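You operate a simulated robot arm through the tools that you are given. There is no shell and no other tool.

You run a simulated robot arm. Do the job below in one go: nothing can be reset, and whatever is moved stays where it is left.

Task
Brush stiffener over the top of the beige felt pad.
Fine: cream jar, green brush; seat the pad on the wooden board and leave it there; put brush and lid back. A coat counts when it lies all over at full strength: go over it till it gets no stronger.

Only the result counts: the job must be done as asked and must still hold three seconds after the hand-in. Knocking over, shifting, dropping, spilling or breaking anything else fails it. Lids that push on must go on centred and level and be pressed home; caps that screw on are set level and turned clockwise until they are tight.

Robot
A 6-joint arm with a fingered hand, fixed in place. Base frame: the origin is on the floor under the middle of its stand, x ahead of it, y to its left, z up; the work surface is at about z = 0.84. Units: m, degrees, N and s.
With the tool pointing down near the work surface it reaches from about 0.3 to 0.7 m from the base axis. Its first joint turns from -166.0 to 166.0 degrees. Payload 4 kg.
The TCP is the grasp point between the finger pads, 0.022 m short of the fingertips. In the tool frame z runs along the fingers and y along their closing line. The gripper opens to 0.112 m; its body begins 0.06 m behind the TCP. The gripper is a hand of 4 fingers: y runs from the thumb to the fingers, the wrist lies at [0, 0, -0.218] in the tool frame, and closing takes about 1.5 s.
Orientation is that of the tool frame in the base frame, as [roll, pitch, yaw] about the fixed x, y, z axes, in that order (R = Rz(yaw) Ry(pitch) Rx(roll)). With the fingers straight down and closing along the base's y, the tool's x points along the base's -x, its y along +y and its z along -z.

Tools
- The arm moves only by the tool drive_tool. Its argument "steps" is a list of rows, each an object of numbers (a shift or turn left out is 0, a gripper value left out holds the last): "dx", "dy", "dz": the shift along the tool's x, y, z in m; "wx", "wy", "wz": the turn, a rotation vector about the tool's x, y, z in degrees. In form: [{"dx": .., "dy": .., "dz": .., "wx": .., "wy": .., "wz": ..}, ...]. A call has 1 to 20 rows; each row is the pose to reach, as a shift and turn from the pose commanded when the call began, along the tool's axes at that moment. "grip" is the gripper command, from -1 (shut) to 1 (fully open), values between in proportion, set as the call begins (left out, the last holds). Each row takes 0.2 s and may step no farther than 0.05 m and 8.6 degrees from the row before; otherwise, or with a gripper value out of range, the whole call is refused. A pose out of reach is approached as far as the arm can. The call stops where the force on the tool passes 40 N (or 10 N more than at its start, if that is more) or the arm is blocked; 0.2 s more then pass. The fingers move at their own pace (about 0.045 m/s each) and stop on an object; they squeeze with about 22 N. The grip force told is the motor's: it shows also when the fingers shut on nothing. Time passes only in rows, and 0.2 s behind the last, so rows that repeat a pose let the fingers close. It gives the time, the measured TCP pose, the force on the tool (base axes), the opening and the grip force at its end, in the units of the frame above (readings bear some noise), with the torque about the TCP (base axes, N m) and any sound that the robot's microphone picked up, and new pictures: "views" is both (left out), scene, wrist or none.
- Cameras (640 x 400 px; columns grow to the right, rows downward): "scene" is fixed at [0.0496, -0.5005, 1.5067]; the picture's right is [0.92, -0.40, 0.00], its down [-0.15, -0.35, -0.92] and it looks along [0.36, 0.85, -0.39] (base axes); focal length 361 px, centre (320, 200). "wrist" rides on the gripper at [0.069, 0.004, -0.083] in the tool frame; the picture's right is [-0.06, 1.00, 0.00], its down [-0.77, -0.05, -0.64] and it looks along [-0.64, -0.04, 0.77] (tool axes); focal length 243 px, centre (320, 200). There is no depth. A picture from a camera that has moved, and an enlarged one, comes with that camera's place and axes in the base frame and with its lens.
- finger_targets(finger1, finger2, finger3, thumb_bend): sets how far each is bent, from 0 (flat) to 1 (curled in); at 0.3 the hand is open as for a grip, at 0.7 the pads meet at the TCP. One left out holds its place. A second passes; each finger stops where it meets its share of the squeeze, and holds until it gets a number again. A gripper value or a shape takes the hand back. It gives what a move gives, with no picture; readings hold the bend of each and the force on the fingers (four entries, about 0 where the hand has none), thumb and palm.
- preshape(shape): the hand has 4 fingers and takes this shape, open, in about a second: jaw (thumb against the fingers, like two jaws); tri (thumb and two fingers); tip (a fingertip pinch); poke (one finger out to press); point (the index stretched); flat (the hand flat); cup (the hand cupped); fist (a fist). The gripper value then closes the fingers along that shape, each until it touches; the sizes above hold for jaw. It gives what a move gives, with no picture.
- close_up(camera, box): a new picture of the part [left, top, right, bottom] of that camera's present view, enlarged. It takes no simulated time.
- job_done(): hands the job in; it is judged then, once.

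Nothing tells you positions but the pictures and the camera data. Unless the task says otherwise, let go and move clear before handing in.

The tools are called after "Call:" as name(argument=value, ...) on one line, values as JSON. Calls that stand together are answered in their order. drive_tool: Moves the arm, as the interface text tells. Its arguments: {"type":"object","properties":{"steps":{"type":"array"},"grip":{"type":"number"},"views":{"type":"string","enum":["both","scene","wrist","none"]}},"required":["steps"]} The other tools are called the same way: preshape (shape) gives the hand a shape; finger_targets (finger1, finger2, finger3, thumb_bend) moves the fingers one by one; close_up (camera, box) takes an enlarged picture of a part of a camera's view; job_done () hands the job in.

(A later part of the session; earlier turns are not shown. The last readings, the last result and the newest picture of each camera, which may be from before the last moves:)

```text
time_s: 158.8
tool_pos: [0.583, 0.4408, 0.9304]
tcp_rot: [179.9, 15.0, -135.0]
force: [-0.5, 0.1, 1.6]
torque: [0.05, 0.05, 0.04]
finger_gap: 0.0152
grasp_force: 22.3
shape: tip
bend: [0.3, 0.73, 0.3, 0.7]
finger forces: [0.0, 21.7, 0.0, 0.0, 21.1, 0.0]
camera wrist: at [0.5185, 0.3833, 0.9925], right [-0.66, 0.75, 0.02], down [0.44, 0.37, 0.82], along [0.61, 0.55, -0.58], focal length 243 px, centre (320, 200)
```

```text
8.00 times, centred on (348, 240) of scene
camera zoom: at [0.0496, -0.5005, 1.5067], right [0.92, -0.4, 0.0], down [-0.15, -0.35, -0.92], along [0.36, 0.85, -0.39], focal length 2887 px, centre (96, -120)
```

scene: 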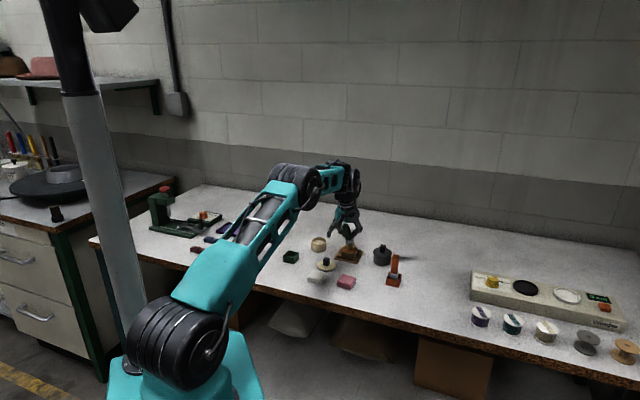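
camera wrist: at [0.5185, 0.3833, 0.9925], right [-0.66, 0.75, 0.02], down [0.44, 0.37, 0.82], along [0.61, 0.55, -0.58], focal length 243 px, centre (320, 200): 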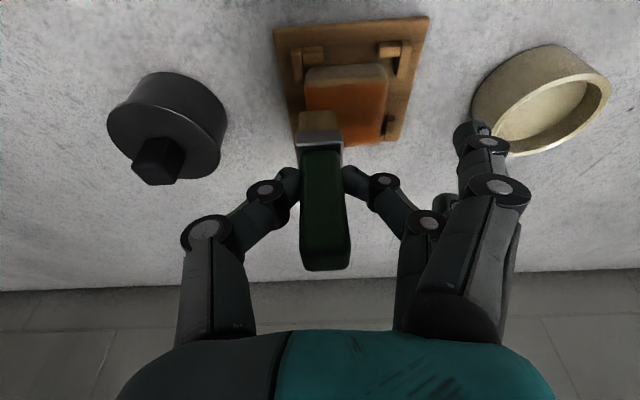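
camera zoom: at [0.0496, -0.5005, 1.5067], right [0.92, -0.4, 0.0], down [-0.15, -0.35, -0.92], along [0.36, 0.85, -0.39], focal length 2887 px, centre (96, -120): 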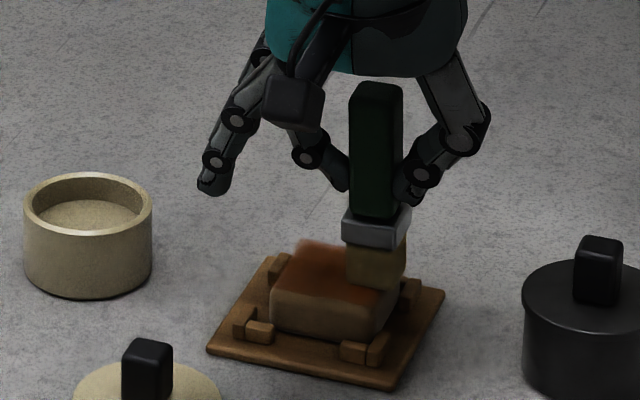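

Now the far lanes, one-way again, then lift.

Call:
drive_tool(steps=[{"dx": -0.0047, "dz": -0.0019, "dy": 0.008}, {"dx": -0.0095, "dz": -0.0006, "dy": 0.038}, {"dx": -0.0087, "dz": 0.0023, "dy": 0.038}, {"dx": -0.0087, "dz": 0.0023, "dy": 0.026}, {"dx": -0.0087, "dz": 0.0023, "dy": 0.013}, {"dx": -0.0087, "dz": 0.0023, "dy": 0.0}, {"dx": -0.0134, "dz": 0.0005, "dy": 0.008}, {"dx": -0.0182, "dz": 0.0018, "dy": 0.038}, {"dx": -0.0174, "dz": 0.0047, "dy": 0.038}, {"dx": -0.0174, "dz": 0.0047, "dy": 0.026}, {"dx": -0.0174, "dz": 0.0047, "dy": 0.013}, {"dx": -0.0174, "dz": 0.0047, "dy": 0.0}, {"dx": -0.0182, "dz": 0.0018, "dy": 0.01}, {"dx": -0.0182, "dz": 0.0018, "dy": 0.038}, {"dx": -0.0174, "dz": 0.0047, "dy": 0.038}, {"dx": -0.0174, "dz": 0.0047, "dy": 0.026}, {"dx": -0.0174, "dz": 0.0047, "dy": 0.013}, {"dx": -0.0174, "dz": 0.0047, "dy": 0.0}, {"dx": -0.02, "dz": -0.005, "dy": 0.004}, {"dx": -0.029, "dz": -0.0388, "dy": 0.004}], views="none")

Call:
drive_tool(steps=[{"dx": 0.0, "dy": 0.012}, {"dx": 0.0, "dy": 0.026}, {"dx": 0.0, "dy": 0.04}, {"dx": 0.0, "dy": 0.055}, {"dx": 0.0, "dy": 0.07}, {"dx": 0.0, "dy": 0.085}, {"dx": 0.003, "dy": 0.1}, {"dx": 0.006, "dy": 0.115}, {"dx": 0.009, "dy": 0.13}, {"dx": 0.009, "dy": 0.13}], views="wrist")

Call:
close_up(camera="wrist", box=[80, 0, 220, 110])

Call:
close_up(camera="scene", box=[336, 238, 364, 256])

```text
time_s: 163.0
tool_pos: [0.5929, 0.4562, 0.9758]
tcp_rot: [-179.9, 15.0, -135.0]
force: [0.2, 0.4, -0.4]
torque: [0.0, -0.04, 0.03]
finger_gap: 0.0155
grasp_force: 22.4
shape: tip
bend: [0.3, 0.73, 0.3, 0.7]
finger forces: [0.0, 21.3, 0.0, 0.0, 21.4, 0.1]
```

```text
time_s: 165.2
tool_pos: [0.4939, 0.542, 0.9727]
tcp_rot: [179.9, 15.1, -135.1]
force: [-1.0, -0.1, -0.7]
torque: [0.01, -0.01, 0.01]
finger_gap: 0.0156
grasp_force: 22.4
shape: tip
bend: [0.3, 0.73, 0.3, 0.7]
finger forces: [0.0, 21.3, 0.0, 0.1, 21.5, 0.0]
camera wrist: at [0.43, 0.4847, 1.035], right [-0.66, 0.75, 0.02], down [0.44, 0.37, 0.82], along [0.61, 0.55, -0.58], focal length 243 px, centre (320, 200)
```

wrist: 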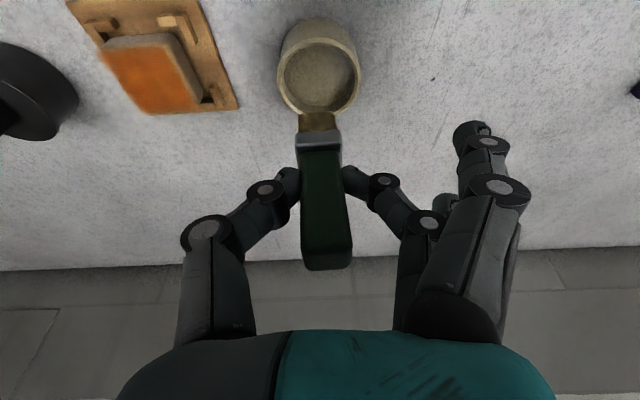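

```text
3.64 times, centred on (150, 55) of wrist
camera zoom: at [0.43, 0.4847, 1.035], right [-0.66, 0.75, 0.02], down [0.44, 0.37, 0.82], along [0.61, 0.55, -0.58], focal length 882 px, centre (938, 727)
```

zoom: 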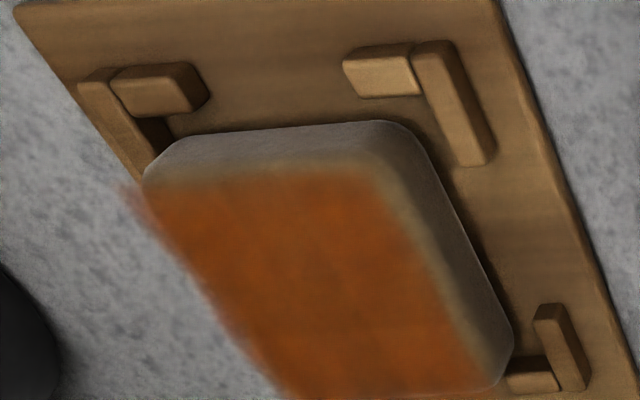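

```text
16.00 times, centred on (350, 247) of scene
camera zoom: at [0.0496, -0.5005, 1.5067], right [0.92, -0.4, 0.0], down [-0.15, -0.35, -0.92], along [0.36, 0.85, -0.39], focal length 5774 px, centre (-160, -552)
```

zoom: 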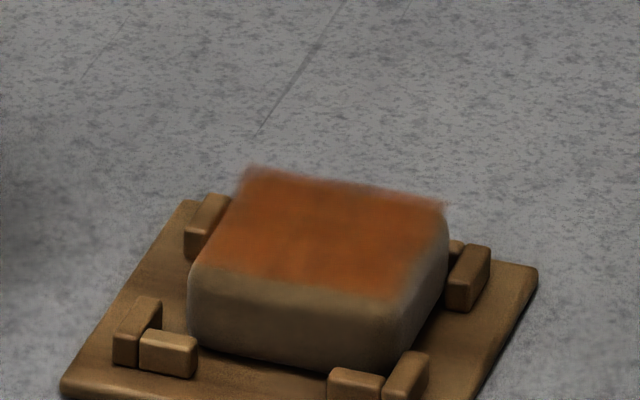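

Call:
close_up(camera="wrist", box=[104, 36, 184, 106])

Call:
close_up(camera="scene", box=[339, 240, 359, 254])

```text
5.71 times, centred on (144, 71) of wrist
camera zoom: at [0.43, 0.4847, 1.035], right [-0.66, 0.75, 0.02], down [0.44, 0.37, 0.82], along [0.61, 0.55, -0.58], focal length 1386 px, centre (1326, 937)
```

zoom: 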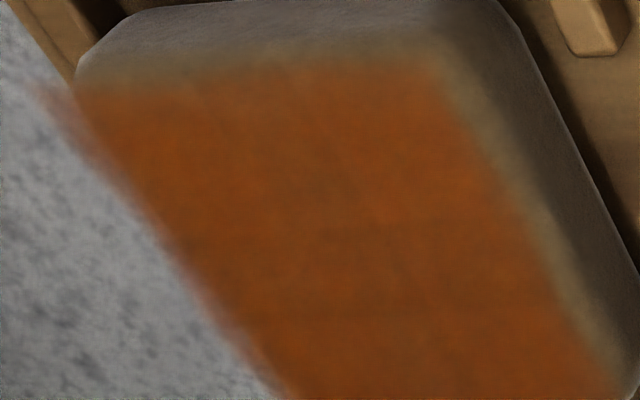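

```text
16.00 times, centred on (349, 247) of scene
camera zoom: at [0.0496, -0.5005, 1.5067], right [0.92, -0.4, 0.0], down [-0.15, -0.35, -0.92], along [0.36, 0.85, -0.39], focal length 5774 px, centre (-144, -552)
```

zoom: 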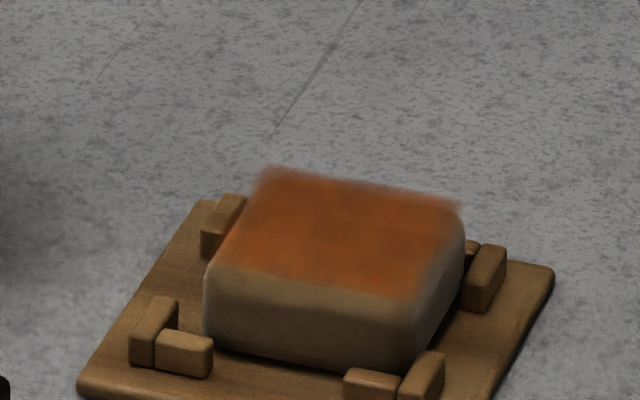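

It's quite uniform now apart from felt mottling. I'll do one more loaded pass to be sure that it gets no stronger.

Call:
drive_tool(steps=[{"dx": 0.0039, "dz": 0.0145}, {"dx": 0.0072, "dz": 0.027}, {"dx": 0.0098, "dz": 0.0366}, {"dx": 0.0114, "dz": 0.0424}, {"dx": 0.012, "dz": 0.0448}, {"dx": 0.0125, "dz": 0.0466}, {"dx": 0.0125, "dz": 0.0466}, {"dx": 0.0125, "dz": 0.0466}], views="none")

```text
time_s: 167.0
tool_pos: [0.4948, 0.543, 0.9262]
tcp_rot: [179.9, 15.0, -135.2]
force: [1.3, 0.1, 6.6]
torque: [0.03, -0.01, 0.02]
finger_gap: 0.0155
grasp_force: 22.0
shape: tip
bend: [0.3, 0.73, 0.3, 0.71]
finger forces: [0.1, 21.3, 0.0, 0.1, 22.9, 0.0]
```

Call:
drive_tool(steps=[{"dx": -0.0026, "dz": -0.0097}, {"dx": -0.0065, "dz": -0.0242}, {"dx": -0.0124, "dz": -0.0464}, {"dx": -0.0091, "dy": -0.012, "dz": -0.0473}, {"dx": -0.0058, "dy": -0.0241, "dz": -0.0482}, {"dx": -0.0025, "dy": -0.0361, "dz": -0.0491}, {"dx": 0.0008, "dy": -0.0481, "dz": -0.05}, {"dx": 0.0041, "dy": -0.0601, "dz": -0.0509}, {"dx": 0.0073, "dy": -0.0722, "dz": -0.0517}, {"dx": 0.0106, "dy": -0.0842, "dz": -0.0526}, {"dx": 0.0139, "dy": -0.0962, "dz": -0.0535}, {"dx": 0.0185, "dy": -0.0962, "dz": -0.0361}, {"dx": 0.0222, "dy": -0.0962, "dz": -0.0226}, {"dx": 0.024, "dy": -0.0962, "dz": -0.0158}, {"dx": 0.0245, "dy": -0.0962, "dz": -0.0137}, {"dx": 0.0249, "dy": -0.0962, "dz": -0.0121}, {"dx": 0.0249, "dy": -0.0962, "dz": -0.0121}], views="wrist")

Call:
close_up(camera="scene", box=[318, 215, 378, 265])

```text
time_s: 170.6
tool_pos: [0.5439, 0.4558, 0.9315]
tcp_rot: [-179.9, 15.2, -135.0]
force: [0.1, -1.0, 4.3]
torque: [0.03, 0.01, 0.01]
finger_gap: 0.0153
grasp_force: 22.2
shape: tip
bend: [0.3, 0.73, 0.3, 0.71]
finger forces: [0.0, 21.6, 0.0, 0.0, 22.0, 0.1]
camera wrist: at [0.4791, 0.3974, 0.9919], right [-0.66, 0.75, 0.02], down [0.44, 0.37, 0.82], along [0.61, 0.55, -0.57], focal length 243 px, centre (320, 200)
```

wrist: 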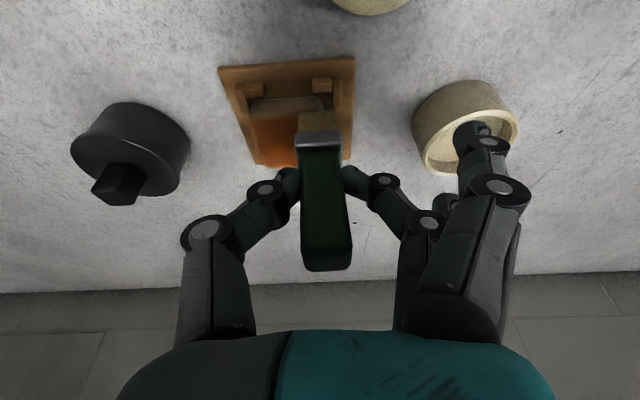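

```text
8.00 times, centred on (348, 240) of scene
camera zoom: at [0.0496, -0.5005, 1.5067], right [0.92, -0.4, 0.0], down [-0.15, -0.35, -0.92], along [0.36, 0.85, -0.39], focal length 2887 px, centre (96, -120)
```

zoom: 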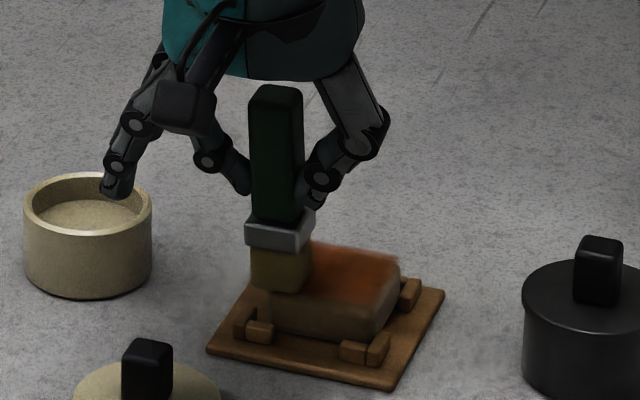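

Good contact at the near-right corner. One-way strokes across all lanes again.

Call:
drive_tool(steps=[{"dy": -0.012}, {"dy": -0.025}, {"dy": -0.038}, {"dx": -0.0056, "dz": -0.0016, "dy": -0.03}, {"dx": -0.0095, "dz": -0.0006, "dy": 0.0}, {"dx": -0.0087, "dz": 0.0023, "dy": 0.0}, {"dx": -0.0087, "dz": 0.0023, "dy": -0.012}, {"dx": -0.0087, "dz": 0.0023, "dy": -0.025}, {"dx": -0.0087, "dz": 0.0023, "dy": -0.038}, {"dx": -0.0143, "dz": 0.0007, "dy": -0.03}, {"dx": -0.0182, "dz": 0.0018, "dy": 0.0}, {"dx": -0.0174, "dz": 0.0047, "dy": 0.0}, {"dx": -0.0174, "dz": 0.0047, "dy": -0.012}, {"dx": -0.0174, "dz": 0.0047, "dy": -0.025}, {"dx": -0.0174, "dz": 0.0047, "dy": -0.038}, {"dx": -0.023, "dz": 0.0031, "dy": -0.03}, {"dx": -0.0269, "dz": 0.0041, "dy": 0.0}, {"dx": -0.0261, "dz": 0.007, "dy": 0.0}, {"dx": -0.0261, "dz": 0.007, "dy": -0.012}, {"dx": -0.0261, "dz": 0.007, "dy": -0.025}], views="wrist")

Call:
close_up(camera="scene", box=[318, 215, 378, 265])

```text
time_s: 174.8
tool_pos: [0.5794, 0.4577, 0.93]
tcp_rot: [180.0, 15.1, -135.0]
force: [-1.1, 2.0, 5.3]
torque: [0.11, 0.1, -0.02]
finger_gap: 0.0155
grasp_force: 22.1
shape: tip
bend: [0.3, 0.73, 0.3, 0.71]
finger forces: [0.0, 22.8, 0.0, 0.0, 20.5, 0.0]
camera wrist: at [0.5153, 0.3998, 0.9914], right [-0.66, 0.75, 0.02], down [0.44, 0.37, 0.82], along [0.61, 0.55, -0.57], focal length 243 px, centre (320, 200)
```

wrist: 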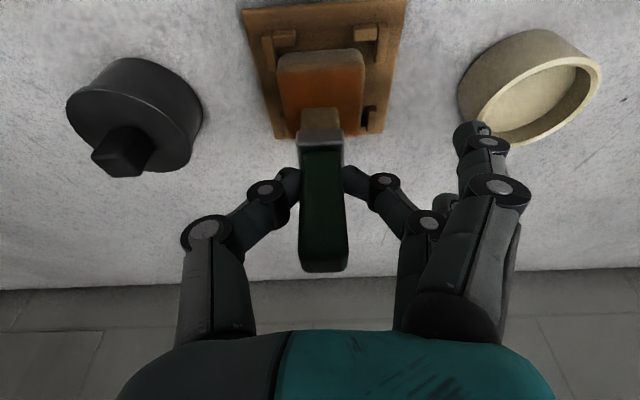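

```text
8.00 times, centred on (348, 240) of scene
camera zoom: at [0.0496, -0.5005, 1.5067], right [0.92, -0.4, 0.0], down [-0.15, -0.35, -0.92], along [0.36, 0.85, -0.39], focal length 2887 px, centre (96, -120)
```

zoom: 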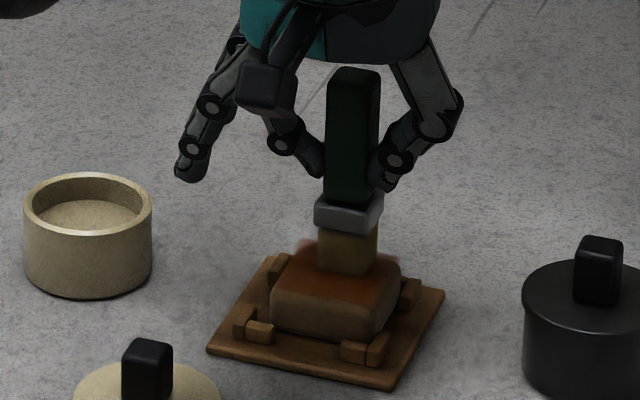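

Call:
drive_tool(steps=[{"dy": -0.013}, {"dx": -0.0047, "dz": -0.0019, "dy": -0.005}, {"dx": -0.0095, "dz": -0.0006, "dy": 0.025}, {"dx": -0.0087, "dz": 0.0023, "dy": 0.025}, {"dx": -0.0087, "dz": 0.0023, "dy": 0.013}, {"dx": -0.0087, "dz": 0.0023, "dy": 0.0}, {"dx": -0.0087, "dz": 0.0023, "dy": -0.013}, {"dx": -0.0095, "dz": -0.0006, "dy": -0.005}, {"dx": -0.0095, "dz": -0.0006, "dy": 0.025}, {"dx": -0.0087, "dz": 0.0023, "dy": 0.025}, {"dx": -0.0087, "dz": 0.0023, "dy": 0.013}, {"dx": -0.0087, "dz": 0.0023, "dy": 0.0}, {"dx": -0.0087, "dz": 0.0023, "dy": -0.013}, {"dx": -0.0047, "dz": -0.0019, "dy": -0.005}, {"dx": -0.0008, "dz": -0.0029, "dy": 0.025}, {"dx": 0.0, "dz": 0.0, "dy": 0.025}, {"dx": 0.0, "dz": 0.0, "dy": 0.013}, {"dx": 0.0, "dz": 0.0, "dy": 0.0}, {"dx": 0.0, "dz": 0.0, "dy": -0.013}, {"dx": -0.0052, "dz": -0.0193, "dy": -0.013}], views="wrist")

Call:
close_up(camera="scene", box=[318, 215, 378, 265])

```text
time_s: 179.0
tool_pos: [0.5878, 0.4473, 0.9499]
tcp_rot: [180.0, 14.9, -135.0]
force: [0.0, 1.2, -1.7]
torque: [0.01, 0.01, 0.03]
finger_gap: 0.0159
grasp_force: 22.3
shape: tip
bend: [0.3, 0.73, 0.3, 0.7]
finger forces: [0.1, 21.3, 0.1, 0.1, 21.4, 0.1]
camera wrist: at [0.5239, 0.3892, 1.0114], right [-0.66, 0.75, 0.02], down [0.44, 0.37, 0.82], along [0.61, 0.55, -0.58], focal length 243 px, centre (320, 200)
```

wrist: 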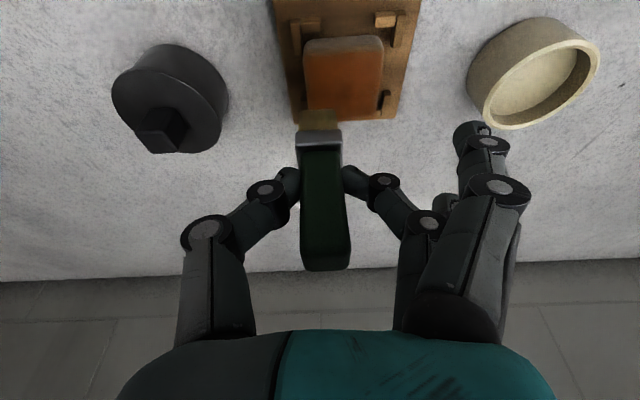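

```text
8.00 times, centred on (348, 240) of scene
camera zoom: at [0.0496, -0.5005, 1.5067], right [0.92, -0.4, 0.0], down [-0.15, -0.35, -0.92], along [0.36, 0.85, -0.39], focal length 2887 px, centre (96, -120)
```

zoom: 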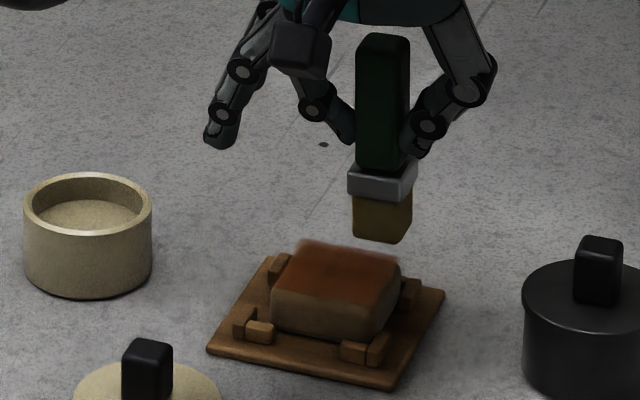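

Call:
drive_tool(steps=[{"dx": -0.0036, "dz": -0.0113, "dy": 0.006}, {"dx": -0.0061, "dz": -0.0225, "dy": 0.02}, {"dx": -0.0063, "dz": -0.0225, "dy": 0.036}, {"dx": -0.0064, "dz": -0.0225, "dy": 0.052}, {"dx": -0.0066, "dz": -0.0225, "dy": 0.068}, {"dx": -0.0067, "dz": -0.0225, "dy": 0.084}, {"dx": -0.0069, "dz": -0.0225, "dy": 0.1}, {"dx": -0.007, "dz": -0.0225, "dy": 0.116}, {"dx": -0.0072, "dz": -0.0225, "dy": 0.1339}, {"dx": -0.0072, "dz": -0.0225, "dy": 0.1339}], views="wrist")

Call:
close_up(camera="wrist", box=[80, 0, 220, 110])

Call:
close_up(camera="wrist", box=[104, 36, 184, 106])

Call:
close_up(camera="scene", box=[336, 238, 364, 256])

```text
time_s: 181.2
tool_pos: [0.4946, 0.5449, 0.9743]
tcp_rot: [-179.9, 15.0, -135.0]
force: [0.4, -0.5, -0.3]
torque: [0.04, 0.0, 0.0]
finger_gap: 0.0153
grasp_force: 22.1
shape: tip
bend: [0.3, 0.73, 0.3, 0.71]
finger forces: [0.1, 21.5, 0.1, 0.0, 21.4, 0.0]
camera wrist: at [0.4317, 0.4858, 1.0349], right [-0.66, 0.75, 0.02], down [0.44, 0.37, 0.82], along [0.61, 0.55, -0.57], focal length 243 px, centre (320, 200)
```

wrist: 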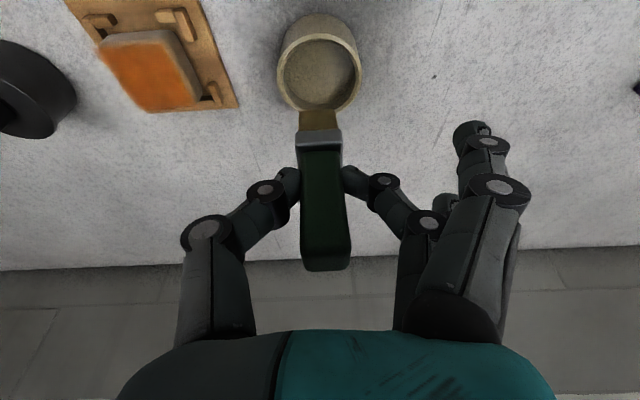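

```text
3.64 times, centred on (150, 55) of wrist
camera zoom: at [0.4317, 0.4858, 1.0349], right [-0.66, 0.75, 0.02], down [0.44, 0.37, 0.82], along [0.61, 0.55, -0.57], focal length 882 px, centre (938, 727)
```

zoom: 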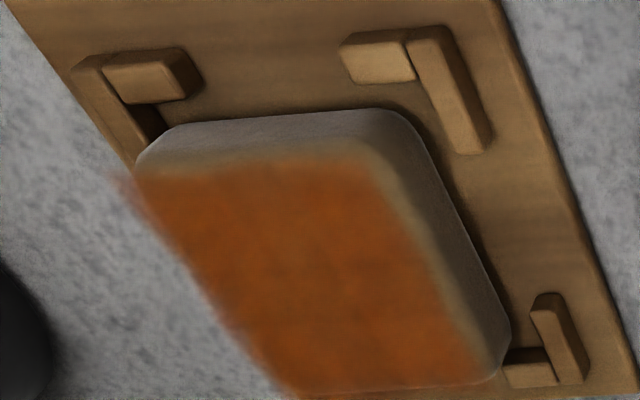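

```text
5.71 times, centred on (144, 71) of wrist
camera zoom: at [0.4317, 0.4858, 1.0349], right [-0.66, 0.75, 0.02], down [0.44, 0.37, 0.82], along [0.61, 0.55, -0.57], focal length 1386 px, centre (1326, 937)
```

zoom: 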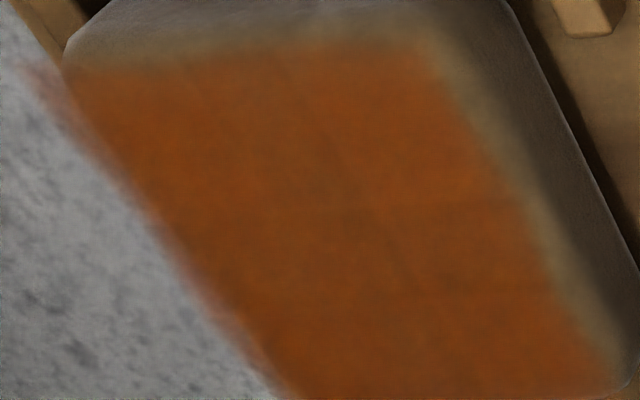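

```text
16.00 times, centred on (350, 247) of scene
camera zoom: at [0.0496, -0.5005, 1.5067], right [0.92, -0.4, 0.0], down [-0.15, -0.35, -0.92], along [0.36, 0.85, -0.39], focal length 5774 px, centre (-160, -552)
```

zoom: 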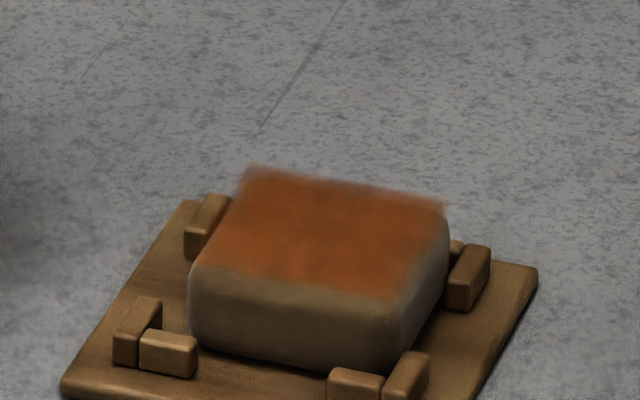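

The picture no longer changes from the previous pass: the coat is even and at full strength as far as I can see. Next I'll put the brush back; first I check how the brush now sits in the grip.

Call:
close_up(camera="wrist", box=[220, 60, 420, 280])

Call:
close_up(camera="scene", box=[284, 195, 348, 250])

Call:
close_up(camera="scene", box=[274, 235, 350, 285])

```text
1.82 times, centred on (320, 170) of wrist
camera zoom: at [0.4317, 0.4858, 1.0349], right [-0.66, 0.75, 0.02], down [0.44, 0.37, 0.82], along [0.61, 0.55, -0.57], focal length 441 px, centre (320, 254)
```

zoom: 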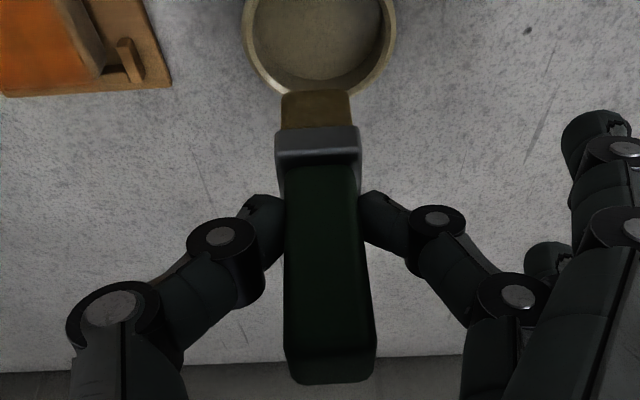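

```text
7.27 times, centred on (316, 222) of scene
camera zoom: at [0.0496, -0.5005, 1.5067], right [0.92, -0.4, 0.0], down [-0.15, -0.35, -0.92], along [0.36, 0.85, -0.39], focal length 2624 px, centre (349, 36)
```

zoom: 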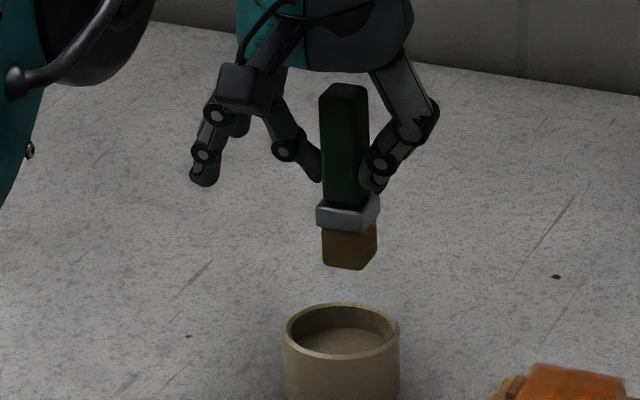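

```text
8.00 times, centred on (312, 260) of scene
camera zoom: at [0.0496, -0.5005, 1.5067], right [0.92, -0.4, 0.0], down [-0.15, -0.35, -0.92], along [0.36, 0.85, -0.39], focal length 2887 px, centre (384, -280)
```

zoom: 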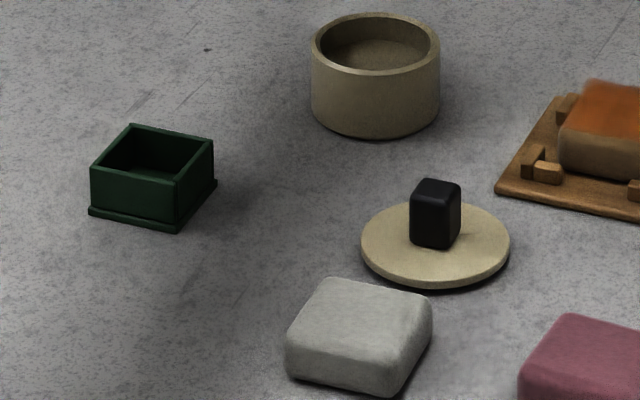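

The brush stands nearly upright. I'll measure its lean more precisely with an enlarged scene view before taking it to the holder.

Call:
close_up(camera="scene", box=[304, 200, 336, 224])

Call:
close_up(camera="wrist", box=[280, 90, 360, 150])

```text
16.00 times, centred on (320, 212) of scene
camera zoom: at [0.0496, -0.5005, 1.5067], right [0.92, -0.4, 0.0], down [-0.15, -0.35, -0.92], along [0.36, 0.85, -0.39], focal length 5774 px, centre (320, 8)
```

zoom: 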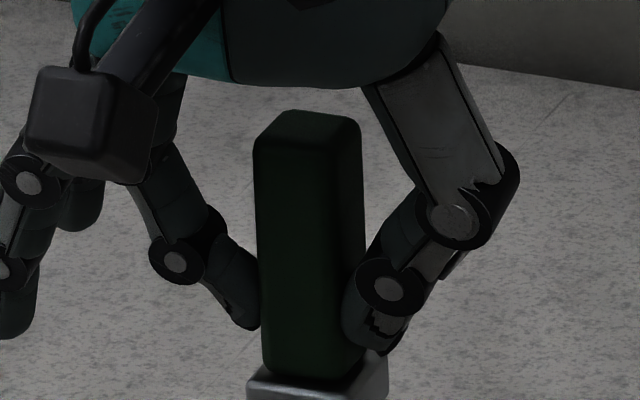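

```text
6.67 times, centred on (320, 120) of wrist
camera zoom: at [0.4317, 0.4858, 1.0349], right [-0.66, 0.75, 0.02], down [0.44, 0.37, 0.82], along [0.61, 0.55, -0.57], focal length 1618 px, centre (320, 733)
```

zoom: 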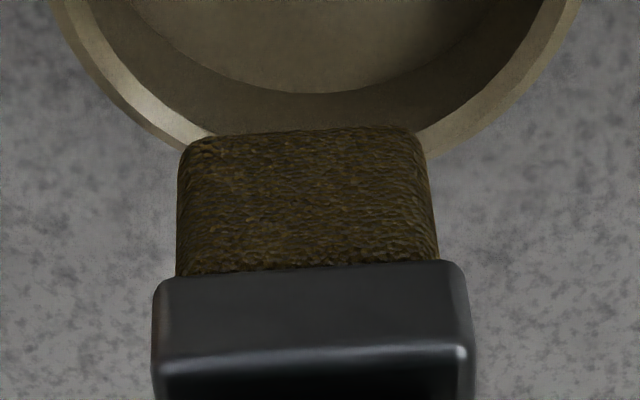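

The brush leans about 4.5° outward and 1° sideways in the grip. I'll compensate by turning the hand accordingly while carrying it to hover above the holder.

Call:
drive_tool(steps=[{"dx": 0.0116, "dy": 0.0068, "dz": -0.0035, "wx": -0.2, "wy": 0.9}, {"dx": 0.0232, "dy": 0.0136, "dz": -0.0069, "wx": -0.4, "wy": 1.8}, {"dx": 0.0348, "dy": 0.0203, "dz": -0.0104, "wx": -0.7, "wy": 2.7}, {"dx": 0.0464, "dy": 0.0271, "dz": -0.0138, "wx": -0.9, "wy": 3.6}, {"dx": 0.058, "dy": 0.0339, "dz": -0.0173, "wx": -1.1, "wy": 4.5}, {"dx": 0.0696, "dy": 0.0407, "dz": -0.0207, "wx": -1.1, "wy": 4.5}, {"dx": 0.0812, "dy": 0.0474, "dz": -0.0242, "wx": -1.1, "wy": 4.5}, {"dx": 0.0928, "dy": 0.0542, "dz": -0.0276, "wx": -1.1, "wy": 4.5}, {"dx": 0.1044, "dy": 0.061, "dz": -0.0311, "wx": -1.1, "wy": 4.5}, {"dx": 0.1044, "dy": 0.061, "dz": -0.0311, "wx": -1.1, "wy": 4.5}])

Call:
close_up(camera="wrist", box=[240, 20, 400, 160])

Call:
close_up(camera="scene", box=[264, 200, 328, 265])

```text
time_s: 183.4
tool_pos: [0.3752, 0.5096, 0.9776]
tcp_rot: [178.8, 10.4, -135.0]
force: [-0.4, 0.4, -1.2]
torque: [-0.02, 0.0, -0.02]
finger_gap: 0.0155
grasp_force: 22.2
shape: tip
bend: [0.3, 0.73, 0.3, 0.71]
finger forces: [0.0, 21.2, 0.1, 0.0, 21.3, 0.0]
camera wrist: at [0.3162, 0.4531, 1.0459], right [-0.66, 0.75, 0.03], down [0.49, 0.41, 0.77], along [0.56, 0.53, -0.64], focal length 243 px, centre (320, 200)
```

scene: 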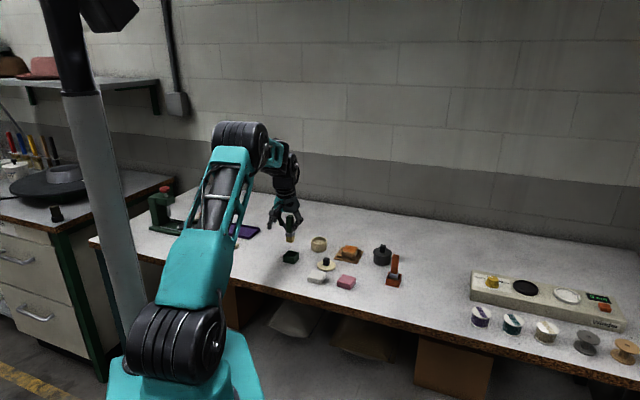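
wrist: 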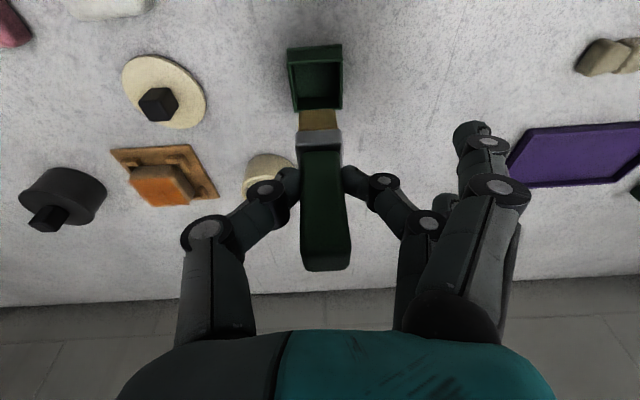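

```text
2.86 times, centred on (320, 90) of wrist
camera zoom: at [0.3162, 0.4531, 1.0459], right [-0.66, 0.75, 0.03], down [0.49, 0.41, 0.77], along [0.56, 0.53, -0.64], focal length 693 px, centre (320, 514)
```

zoom: 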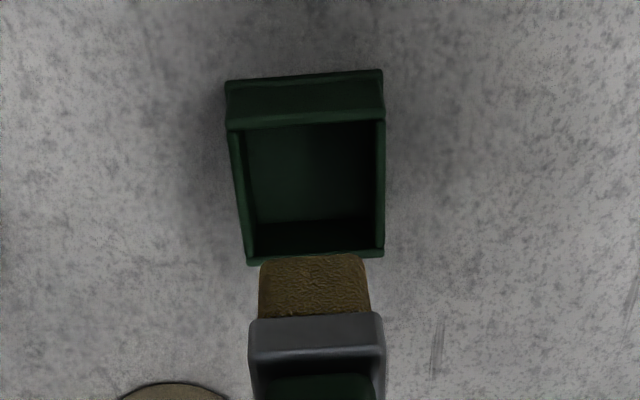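

```text
6.15 times, centred on (296, 232) of scene
camera zoom: at [0.0496, -0.5005, 1.5067], right [0.92, -0.4, 0.0], down [-0.15, -0.35, -0.92], along [0.36, 0.85, -0.39], focal length 2221 px, centre (468, 0)
```

zoom: 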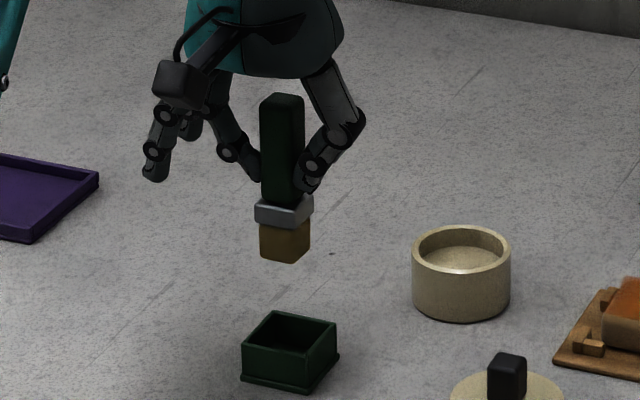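

The bristles are now vertical and centred over the holder within a millimetre. I'll lower until they're just above the rim and check.

Call:
drive_tool(steps=[{"dx": 0.0027, "dy": -0.0003, "dz": 0.0148}, {"dx": 0.0054, "dy": -0.0006, "dz": 0.0295}, {"dx": 0.0072, "dy": -0.0008, "dz": 0.0393}, {"dx": 0.0072, "dy": -0.0008, "dz": 0.0393}], views="wrist")

Call:
close_up(camera="wrist", box=[240, 40, 400, 180])

Call:
close_up(camera="scene", box=[272, 225, 320, 265])

```text
time_s: 184.4
tool_pos: [0.3751, 0.5103, 0.9379]
tcp_rot: [179.0, 10.4, -135.0]
force: [0.0, -0.4, -0.6]
torque: [0.01, 0.05, 0.03]
finger_gap: 0.0156
grasp_force: 22.0
shape: tip
bend: [0.3, 0.73, 0.3, 0.71]
finger forces: [0.0, 21.4, 0.0, 0.0, 21.2, 0.0]
camera wrist: at [0.316, 0.4545, 1.0054], right [-0.66, 0.75, 0.03], down [0.49, 0.41, 0.77], along [0.56, 0.53, -0.64], focal length 243 px, centre (320, 200)
```

wrist: 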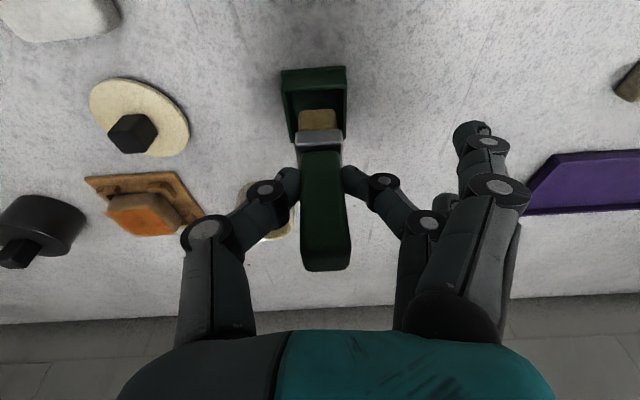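

```text
2.86 times, centred on (320, 110) of wrist
camera zoom: at [0.316, 0.4545, 1.0054], right [-0.66, 0.75, 0.03], down [0.49, 0.41, 0.77], along [0.56, 0.53, -0.64], focal length 693 px, centre (320, 457)
```

zoom: 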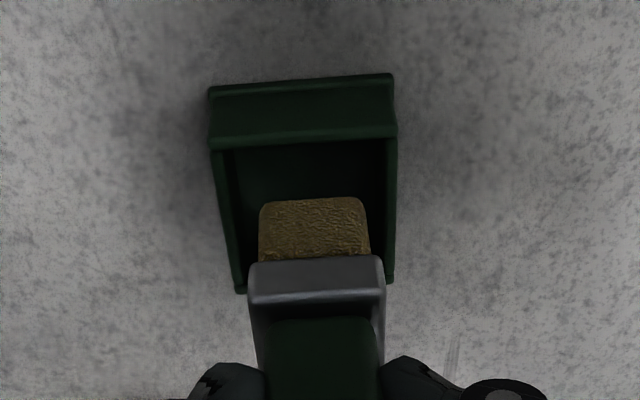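

```text
10.00 times, centred on (296, 245) of scene
camera zoom: at [0.0496, -0.5005, 1.5067], right [0.92, -0.4, 0.0], down [-0.15, -0.35, -0.92], along [0.36, 0.85, -0.39], focal length 3609 px, centre (560, -250)
```

zoom: 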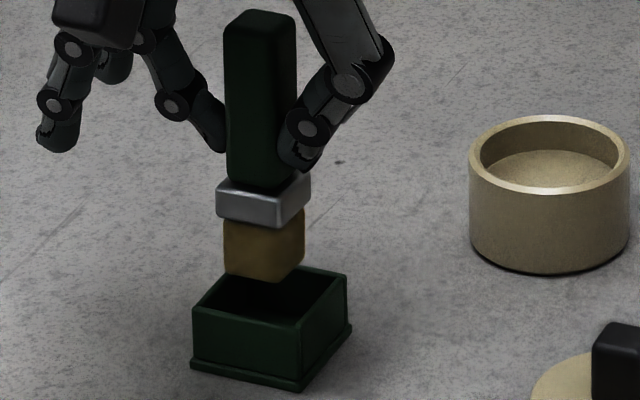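

Well aligned and upright. I'll lower it into the holder, slowing near the floor.

Call:
drive_tool(steps=[{"dx": 0.0018, "dy": -0.0002, "dz": 0.0098}, {"dx": 0.0032, "dy": -0.0004, "dz": 0.0177}, {"dx": 0.004, "dy": -0.0005, "dz": 0.0216}, {"dx": 0.0043, "dy": -0.0005, "dz": 0.0236}, {"dx": 0.0043, "dy": -0.0005, "dz": 0.0236}], views="none")

Call:
close_up(camera="scene", box=[272, 225, 320, 265])

```text
time_s: 185.6
tool_pos: [0.3754, 0.5105, 0.9123]
tcp_rot: [178.9, 10.4, -135.0]
force: [-0.2, -0.2, 0.6]
torque: [0.02, 0.0, 0.0]
finger_gap: 0.0153
grasp_force: 22.0
shape: tip
bend: [0.3, 0.73, 0.3, 0.71]
finger forces: [0.0, 21.3, 0.1, 0.0, 21.4, 0.1]
```

```text
10.00 times, centred on (296, 245) of scene
camera zoom: at [0.0496, -0.5005, 1.5067], right [0.92, -0.4, 0.0], down [-0.15, -0.35, -0.92], along [0.36, 0.85, -0.39], focal length 3609 px, centre (560, -250)
```

zoom: 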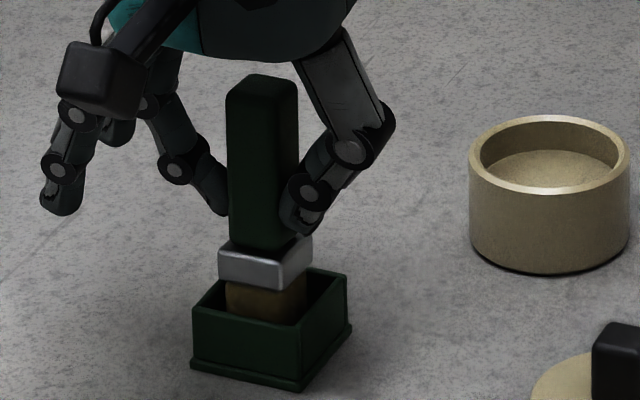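

Call:
drive_tool(steps=[{"dx": 0.0002, "dz": 0.001}, {"dx": 0.0004, "dz": 0.002}, {"dx": 0.0005, "dz": 0.0029}, {"dx": 0.0005, "dz": 0.0029}], views="none")

```text
time_s: 186.6
tool_pos: [0.3764, 0.5108, 0.9101]
tcp_rot: [178.9, 10.6, -135.1]
force: [0.0, 0.5, -0.5]
torque: [0.01, 0.0, 0.01]
finger_gap: 0.0154
grasp_force: 21.8
shape: tip
bend: [0.3, 0.73, 0.3, 0.71]
finger forces: [0.1, 21.3, 0.1, 0.1, 21.4, 0.0]
```

Call:
drive_tool(steps=[{"dx": 0.0002, "dz": 0.001}, {"dx": 0.0004, "dz": 0.002}, {"dx": 0.0005, "dz": 0.0029}, {"dx": 0.0005, "dz": 0.0029}], views="none")

Call:
close_up(camera="scene", box=[272, 225, 320, 265])

```text
time_s: 187.6
tool_pos: [0.3764, 0.5104, 0.9075]
tcp_rot: [178.9, 10.6, -135.0]
force: [-1.7, -0.8, 7.9]
torque: [0.06, 0.05, -0.01]
finger_gap: 0.0156
grasp_force: 21.5
shape: tip
bend: [0.3, 0.73, 0.3, 0.71]
finger forces: [0.0, 22.4, 0.0, 0.0, 21.9, 0.0]
```

```text
10.00 times, centred on (296, 245) of scene
camera zoom: at [0.0496, -0.5005, 1.5067], right [0.92, -0.4, 0.0], down [-0.15, -0.35, -0.92], along [0.36, 0.85, -0.39], focal length 3609 px, centre (560, -250)
```

zoom: 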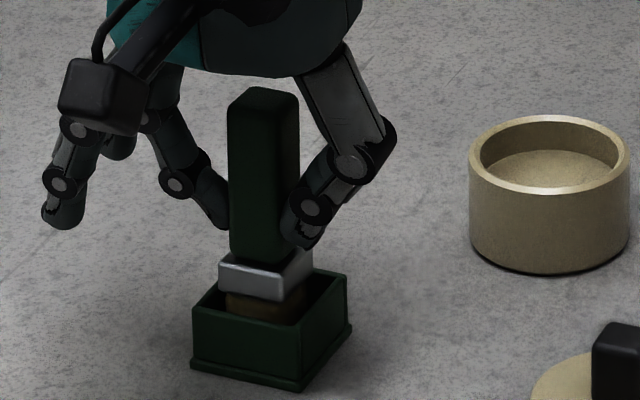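

The brush stands on the holder's floor. I'll ease the pressure by 1 mm and open the pinch.

Call:
drive_tool(steps=[{"dx": -0.0002, "dz": -0.001}, {"dx": -0.0002, "dz": -0.001}], views="none")

Call:
drive_tool(grip=-0.3, steps=[{"dx": 0}, {"dx": 0}, {"dx": 0}, {"dx": 0}, {"dx": 0}], views="wrist")

Call:
close_up(camera="scene", box=[272, 225, 320, 265])

Call:
close_up(camera="wrist", box=[220, 60, 420, 280])

```text
time_s: 188.2
tool_pos: [0.3748, 0.5088, 0.9085]
tcp_rot: [178.9, 10.5, -135.0]
force: [-1.5, 0.4, 1.3]
torque: [0.04, 0.01, 0.01]
finger_gap: 0.0158
grasp_force: 22.1
shape: tip
bend: [0.3, 0.73, 0.3, 0.71]
finger forces: [0.0, 21.9, 0.0, 0.1, 21.1, 0.1]
```

```text
time_s: 189.4
tool_pos: [0.3768, 0.51, 0.9088]
tcp_rot: [178.9, 10.4, -135.0]
force: [0.8, -0.8, 0.0]
torque: [0.03, -0.01, -0.01]
finger_gap: 0.0386
grasp_force: 0.1
shape: tip
bend: [0.03, 0.74, 0.03, 0.7]
finger forces: [0.1, 0.0, 0.1, 0.0, 0.1, 0.1]
camera wrist: at [0.3163, 0.4543, 0.9765], right [-0.66, 0.75, 0.03], down [0.49, 0.41, 0.77], along [0.56, 0.53, -0.64], focal length 243 px, centre (320, 200)
```

wrist: 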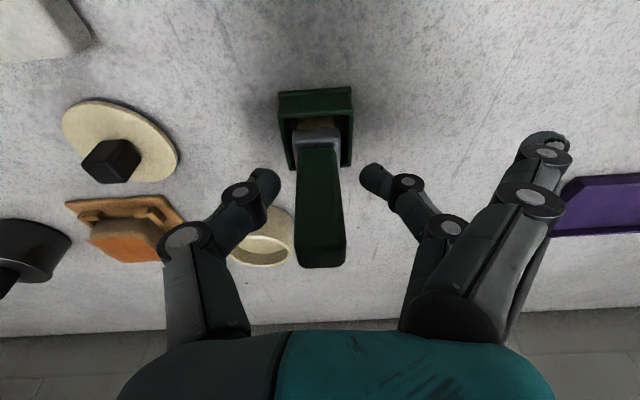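

```text
10.00 times, centred on (296, 245) of scene
camera zoom: at [0.0496, -0.5005, 1.5067], right [0.92, -0.4, 0.0], down [-0.15, -0.35, -0.92], along [0.36, 0.85, -0.39], focal length 3609 px, centre (560, -250)
```

zoom: 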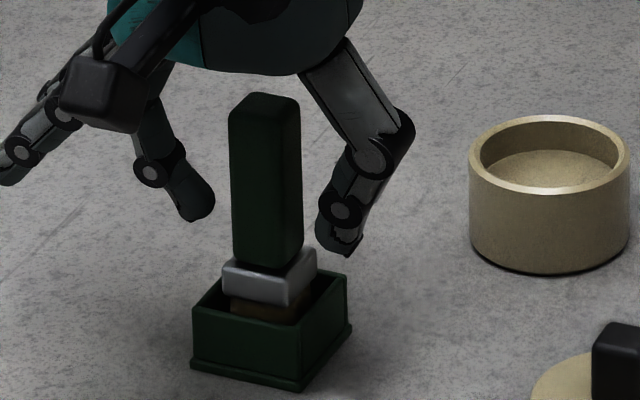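

```text
1.82 times, centred on (320, 170) of wrist
camera zoom: at [0.3163, 0.4543, 0.9765], right [-0.66, 0.75, 0.03], down [0.49, 0.41, 0.77], along [0.56, 0.53, -0.64], focal length 441 px, centre (320, 254)
```

zoom: 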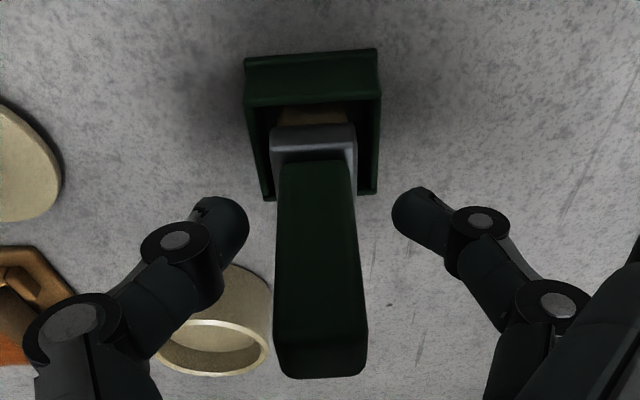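

The brush stands upright in its holder. I'll rise straight up, then restore the hand's tilt to 15°.

Call:
drive_tool(steps=[{"dx": -0.0018, "dy": 0.0002, "dz": -0.0098}, {"dx": -0.0054, "dy": 0.0006, "dz": -0.0295}, {"dx": -0.009, "dy": 0.001, "dz": -0.0492}, {"dx": -0.0126, "dy": 0.0014, "dz": -0.0688}, {"dx": -0.0162, "dy": 0.0019, "dz": -0.0885}, {"dx": -0.0162, "dy": 0.0019, "dz": -0.0885, "wx": 0.5, "wy": -2}, {"dx": -0.0162, "dy": 0.0019, "dz": -0.0885, "wx": 1.1, "wy": -4.5}, {"dx": -0.0162, "dy": 0.0019, "dz": -0.0885, "wx": 1.1, "wy": -4.5}])

Call:
close_up(camera="scene", box=[270, 220, 366, 280])

Call:
close_up(camera="wrist", box=[20, 0, 380, 220])

```text
time_s: 191.2
tool_pos: [0.3756, 0.5101, 0.9983]
tcp_rot: [-180.0, 15.0, -135.0]
force: [-0.4, 0.2, 0.5]
torque: [-0.01, 0.01, 0.0]
finger_gap: 0.0384
grasp_force: 0.1
shape: tip
bend: [0.03, 0.74, 0.03, 0.7]
finger forces: [0.0, 0.0, 0.0, 0.1, 0.0, 0.1]
camera wrist: at [0.3107, 0.4525, 1.0595], right [-0.66, 0.75, 0.02], down [0.44, 0.37, 0.82], along [0.61, 0.55, -0.57], focal length 243 px, centre (320, 200)
```

scene: 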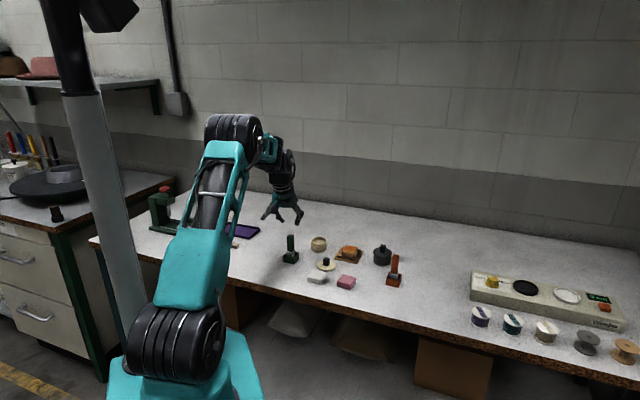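
wrist: 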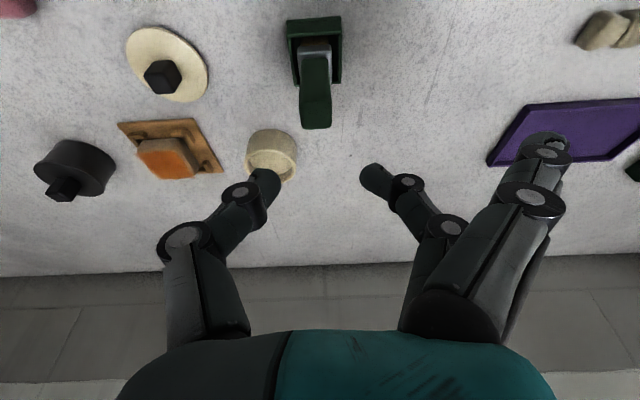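

```text
6.67 times, centred on (318, 250) of scene
camera zoom: at [0.0496, -0.5005, 1.5067], right [0.92, -0.4, 0.0], down [-0.15, -0.35, -0.92], along [0.36, 0.85, -0.39], focal length 2406 px, centre (333, -133)
```

zoom: 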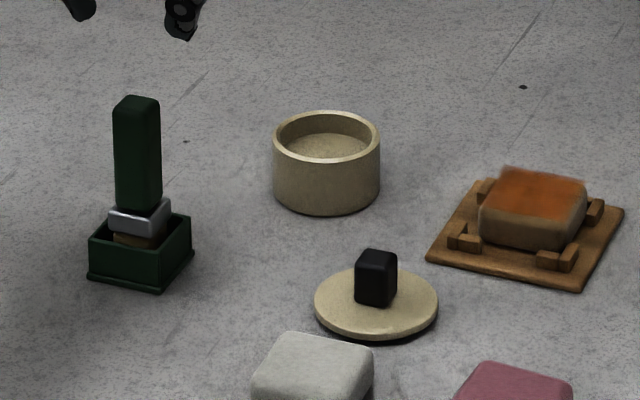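

```text
1.78 times, centred on (200, 110) of wrist
camera zoom: at [0.3107, 0.4525, 1.0595], right [-0.66, 0.75, 0.02], down [0.44, 0.37, 0.82], along [0.61, 0.55, -0.57], focal length 431 px, centre (533, 360)
```

zoom: 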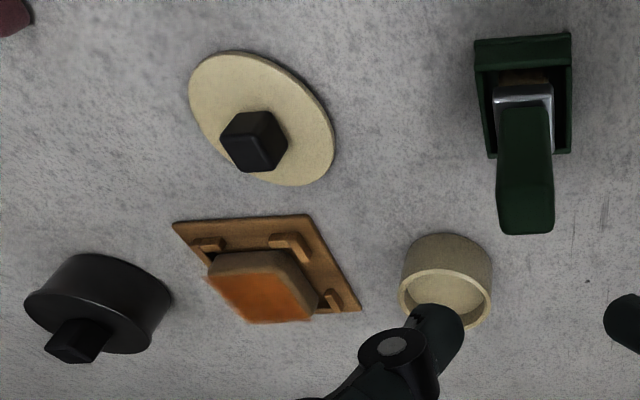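

Brush, pad and board look fine. Now the lid: I'll go above it and measure its knob.

Call:
drive_tool(steps=[{"dx": -0.0009, "dy": -0.0158, "dz": 0.0002}, {"dx": -0.0018, "dy": -0.0316, "dz": 0.0005}, {"dx": -0.0026, "dy": -0.0474, "dz": 0.0007}, {"dx": -0.0035, "dy": -0.0632, "dz": 0.001}, {"dx": -0.0044, "dy": -0.0789, "dz": 0.0012}, {"dx": -0.0053, "dy": -0.0947, "dz": 0.0014}, {"dx": -0.0061, "dy": -0.1105, "dz": 0.0017}, {"dx": -0.007, "dy": -0.1263, "dz": 0.0019}, {"dx": -0.0028, "dy": -0.1263, "dz": 0.0173}, {"dx": 0.0013, "dy": -0.1263, "dz": 0.0328}, {"dx": 0.0013, "dy": -0.1263, "dz": 0.0328}], views="wrist")

Call:
close_up(camera="wrist", box=[220, 0, 420, 150])

```text
time_s: 193.6
tool_pos: [0.4666, 0.4253, 0.9663]
tcp_rot: [180.0, 15.0, -134.9]
force: [-0.7, -0.4, 0.4]
torque: [0.01, 0.0, 0.03]
finger_gap: 0.0387
grasp_force: 0.1
shape: tip
bend: [0.03, 0.74, 0.03, 0.7]
finger forces: [0.1, 0.0, 0.0, 0.1, 0.1, 0.1]
camera wrist: at [0.4036, 0.3672, 1.0279], right [-0.66, 0.75, 0.02], down [0.44, 0.37, 0.82], along [0.61, 0.55, -0.58], focal length 243 px, centre (320, 200)
```

wrist: 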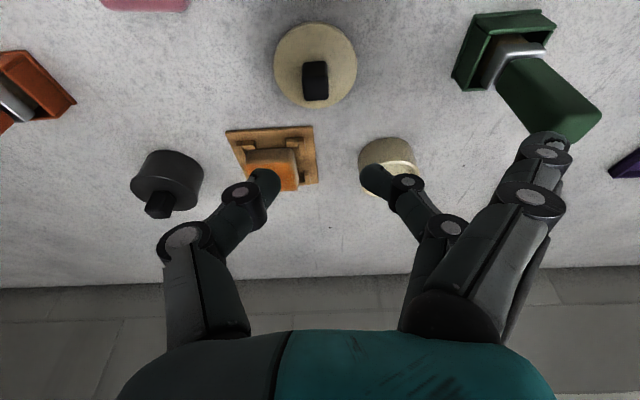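

```text
2.67 times, centred on (320, 75) of wrist
camera zoom: at [0.4036, 0.3672, 1.0279], right [-0.66, 0.75, 0.02], down [0.44, 0.37, 0.82], along [0.61, 0.55, -0.58], focal length 647 px, centre (320, 533)
```

zoom: 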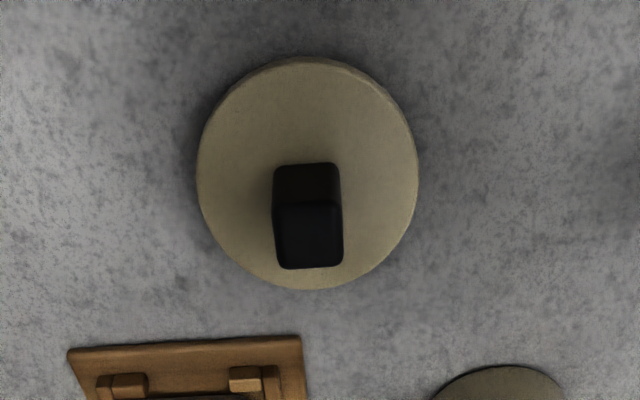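

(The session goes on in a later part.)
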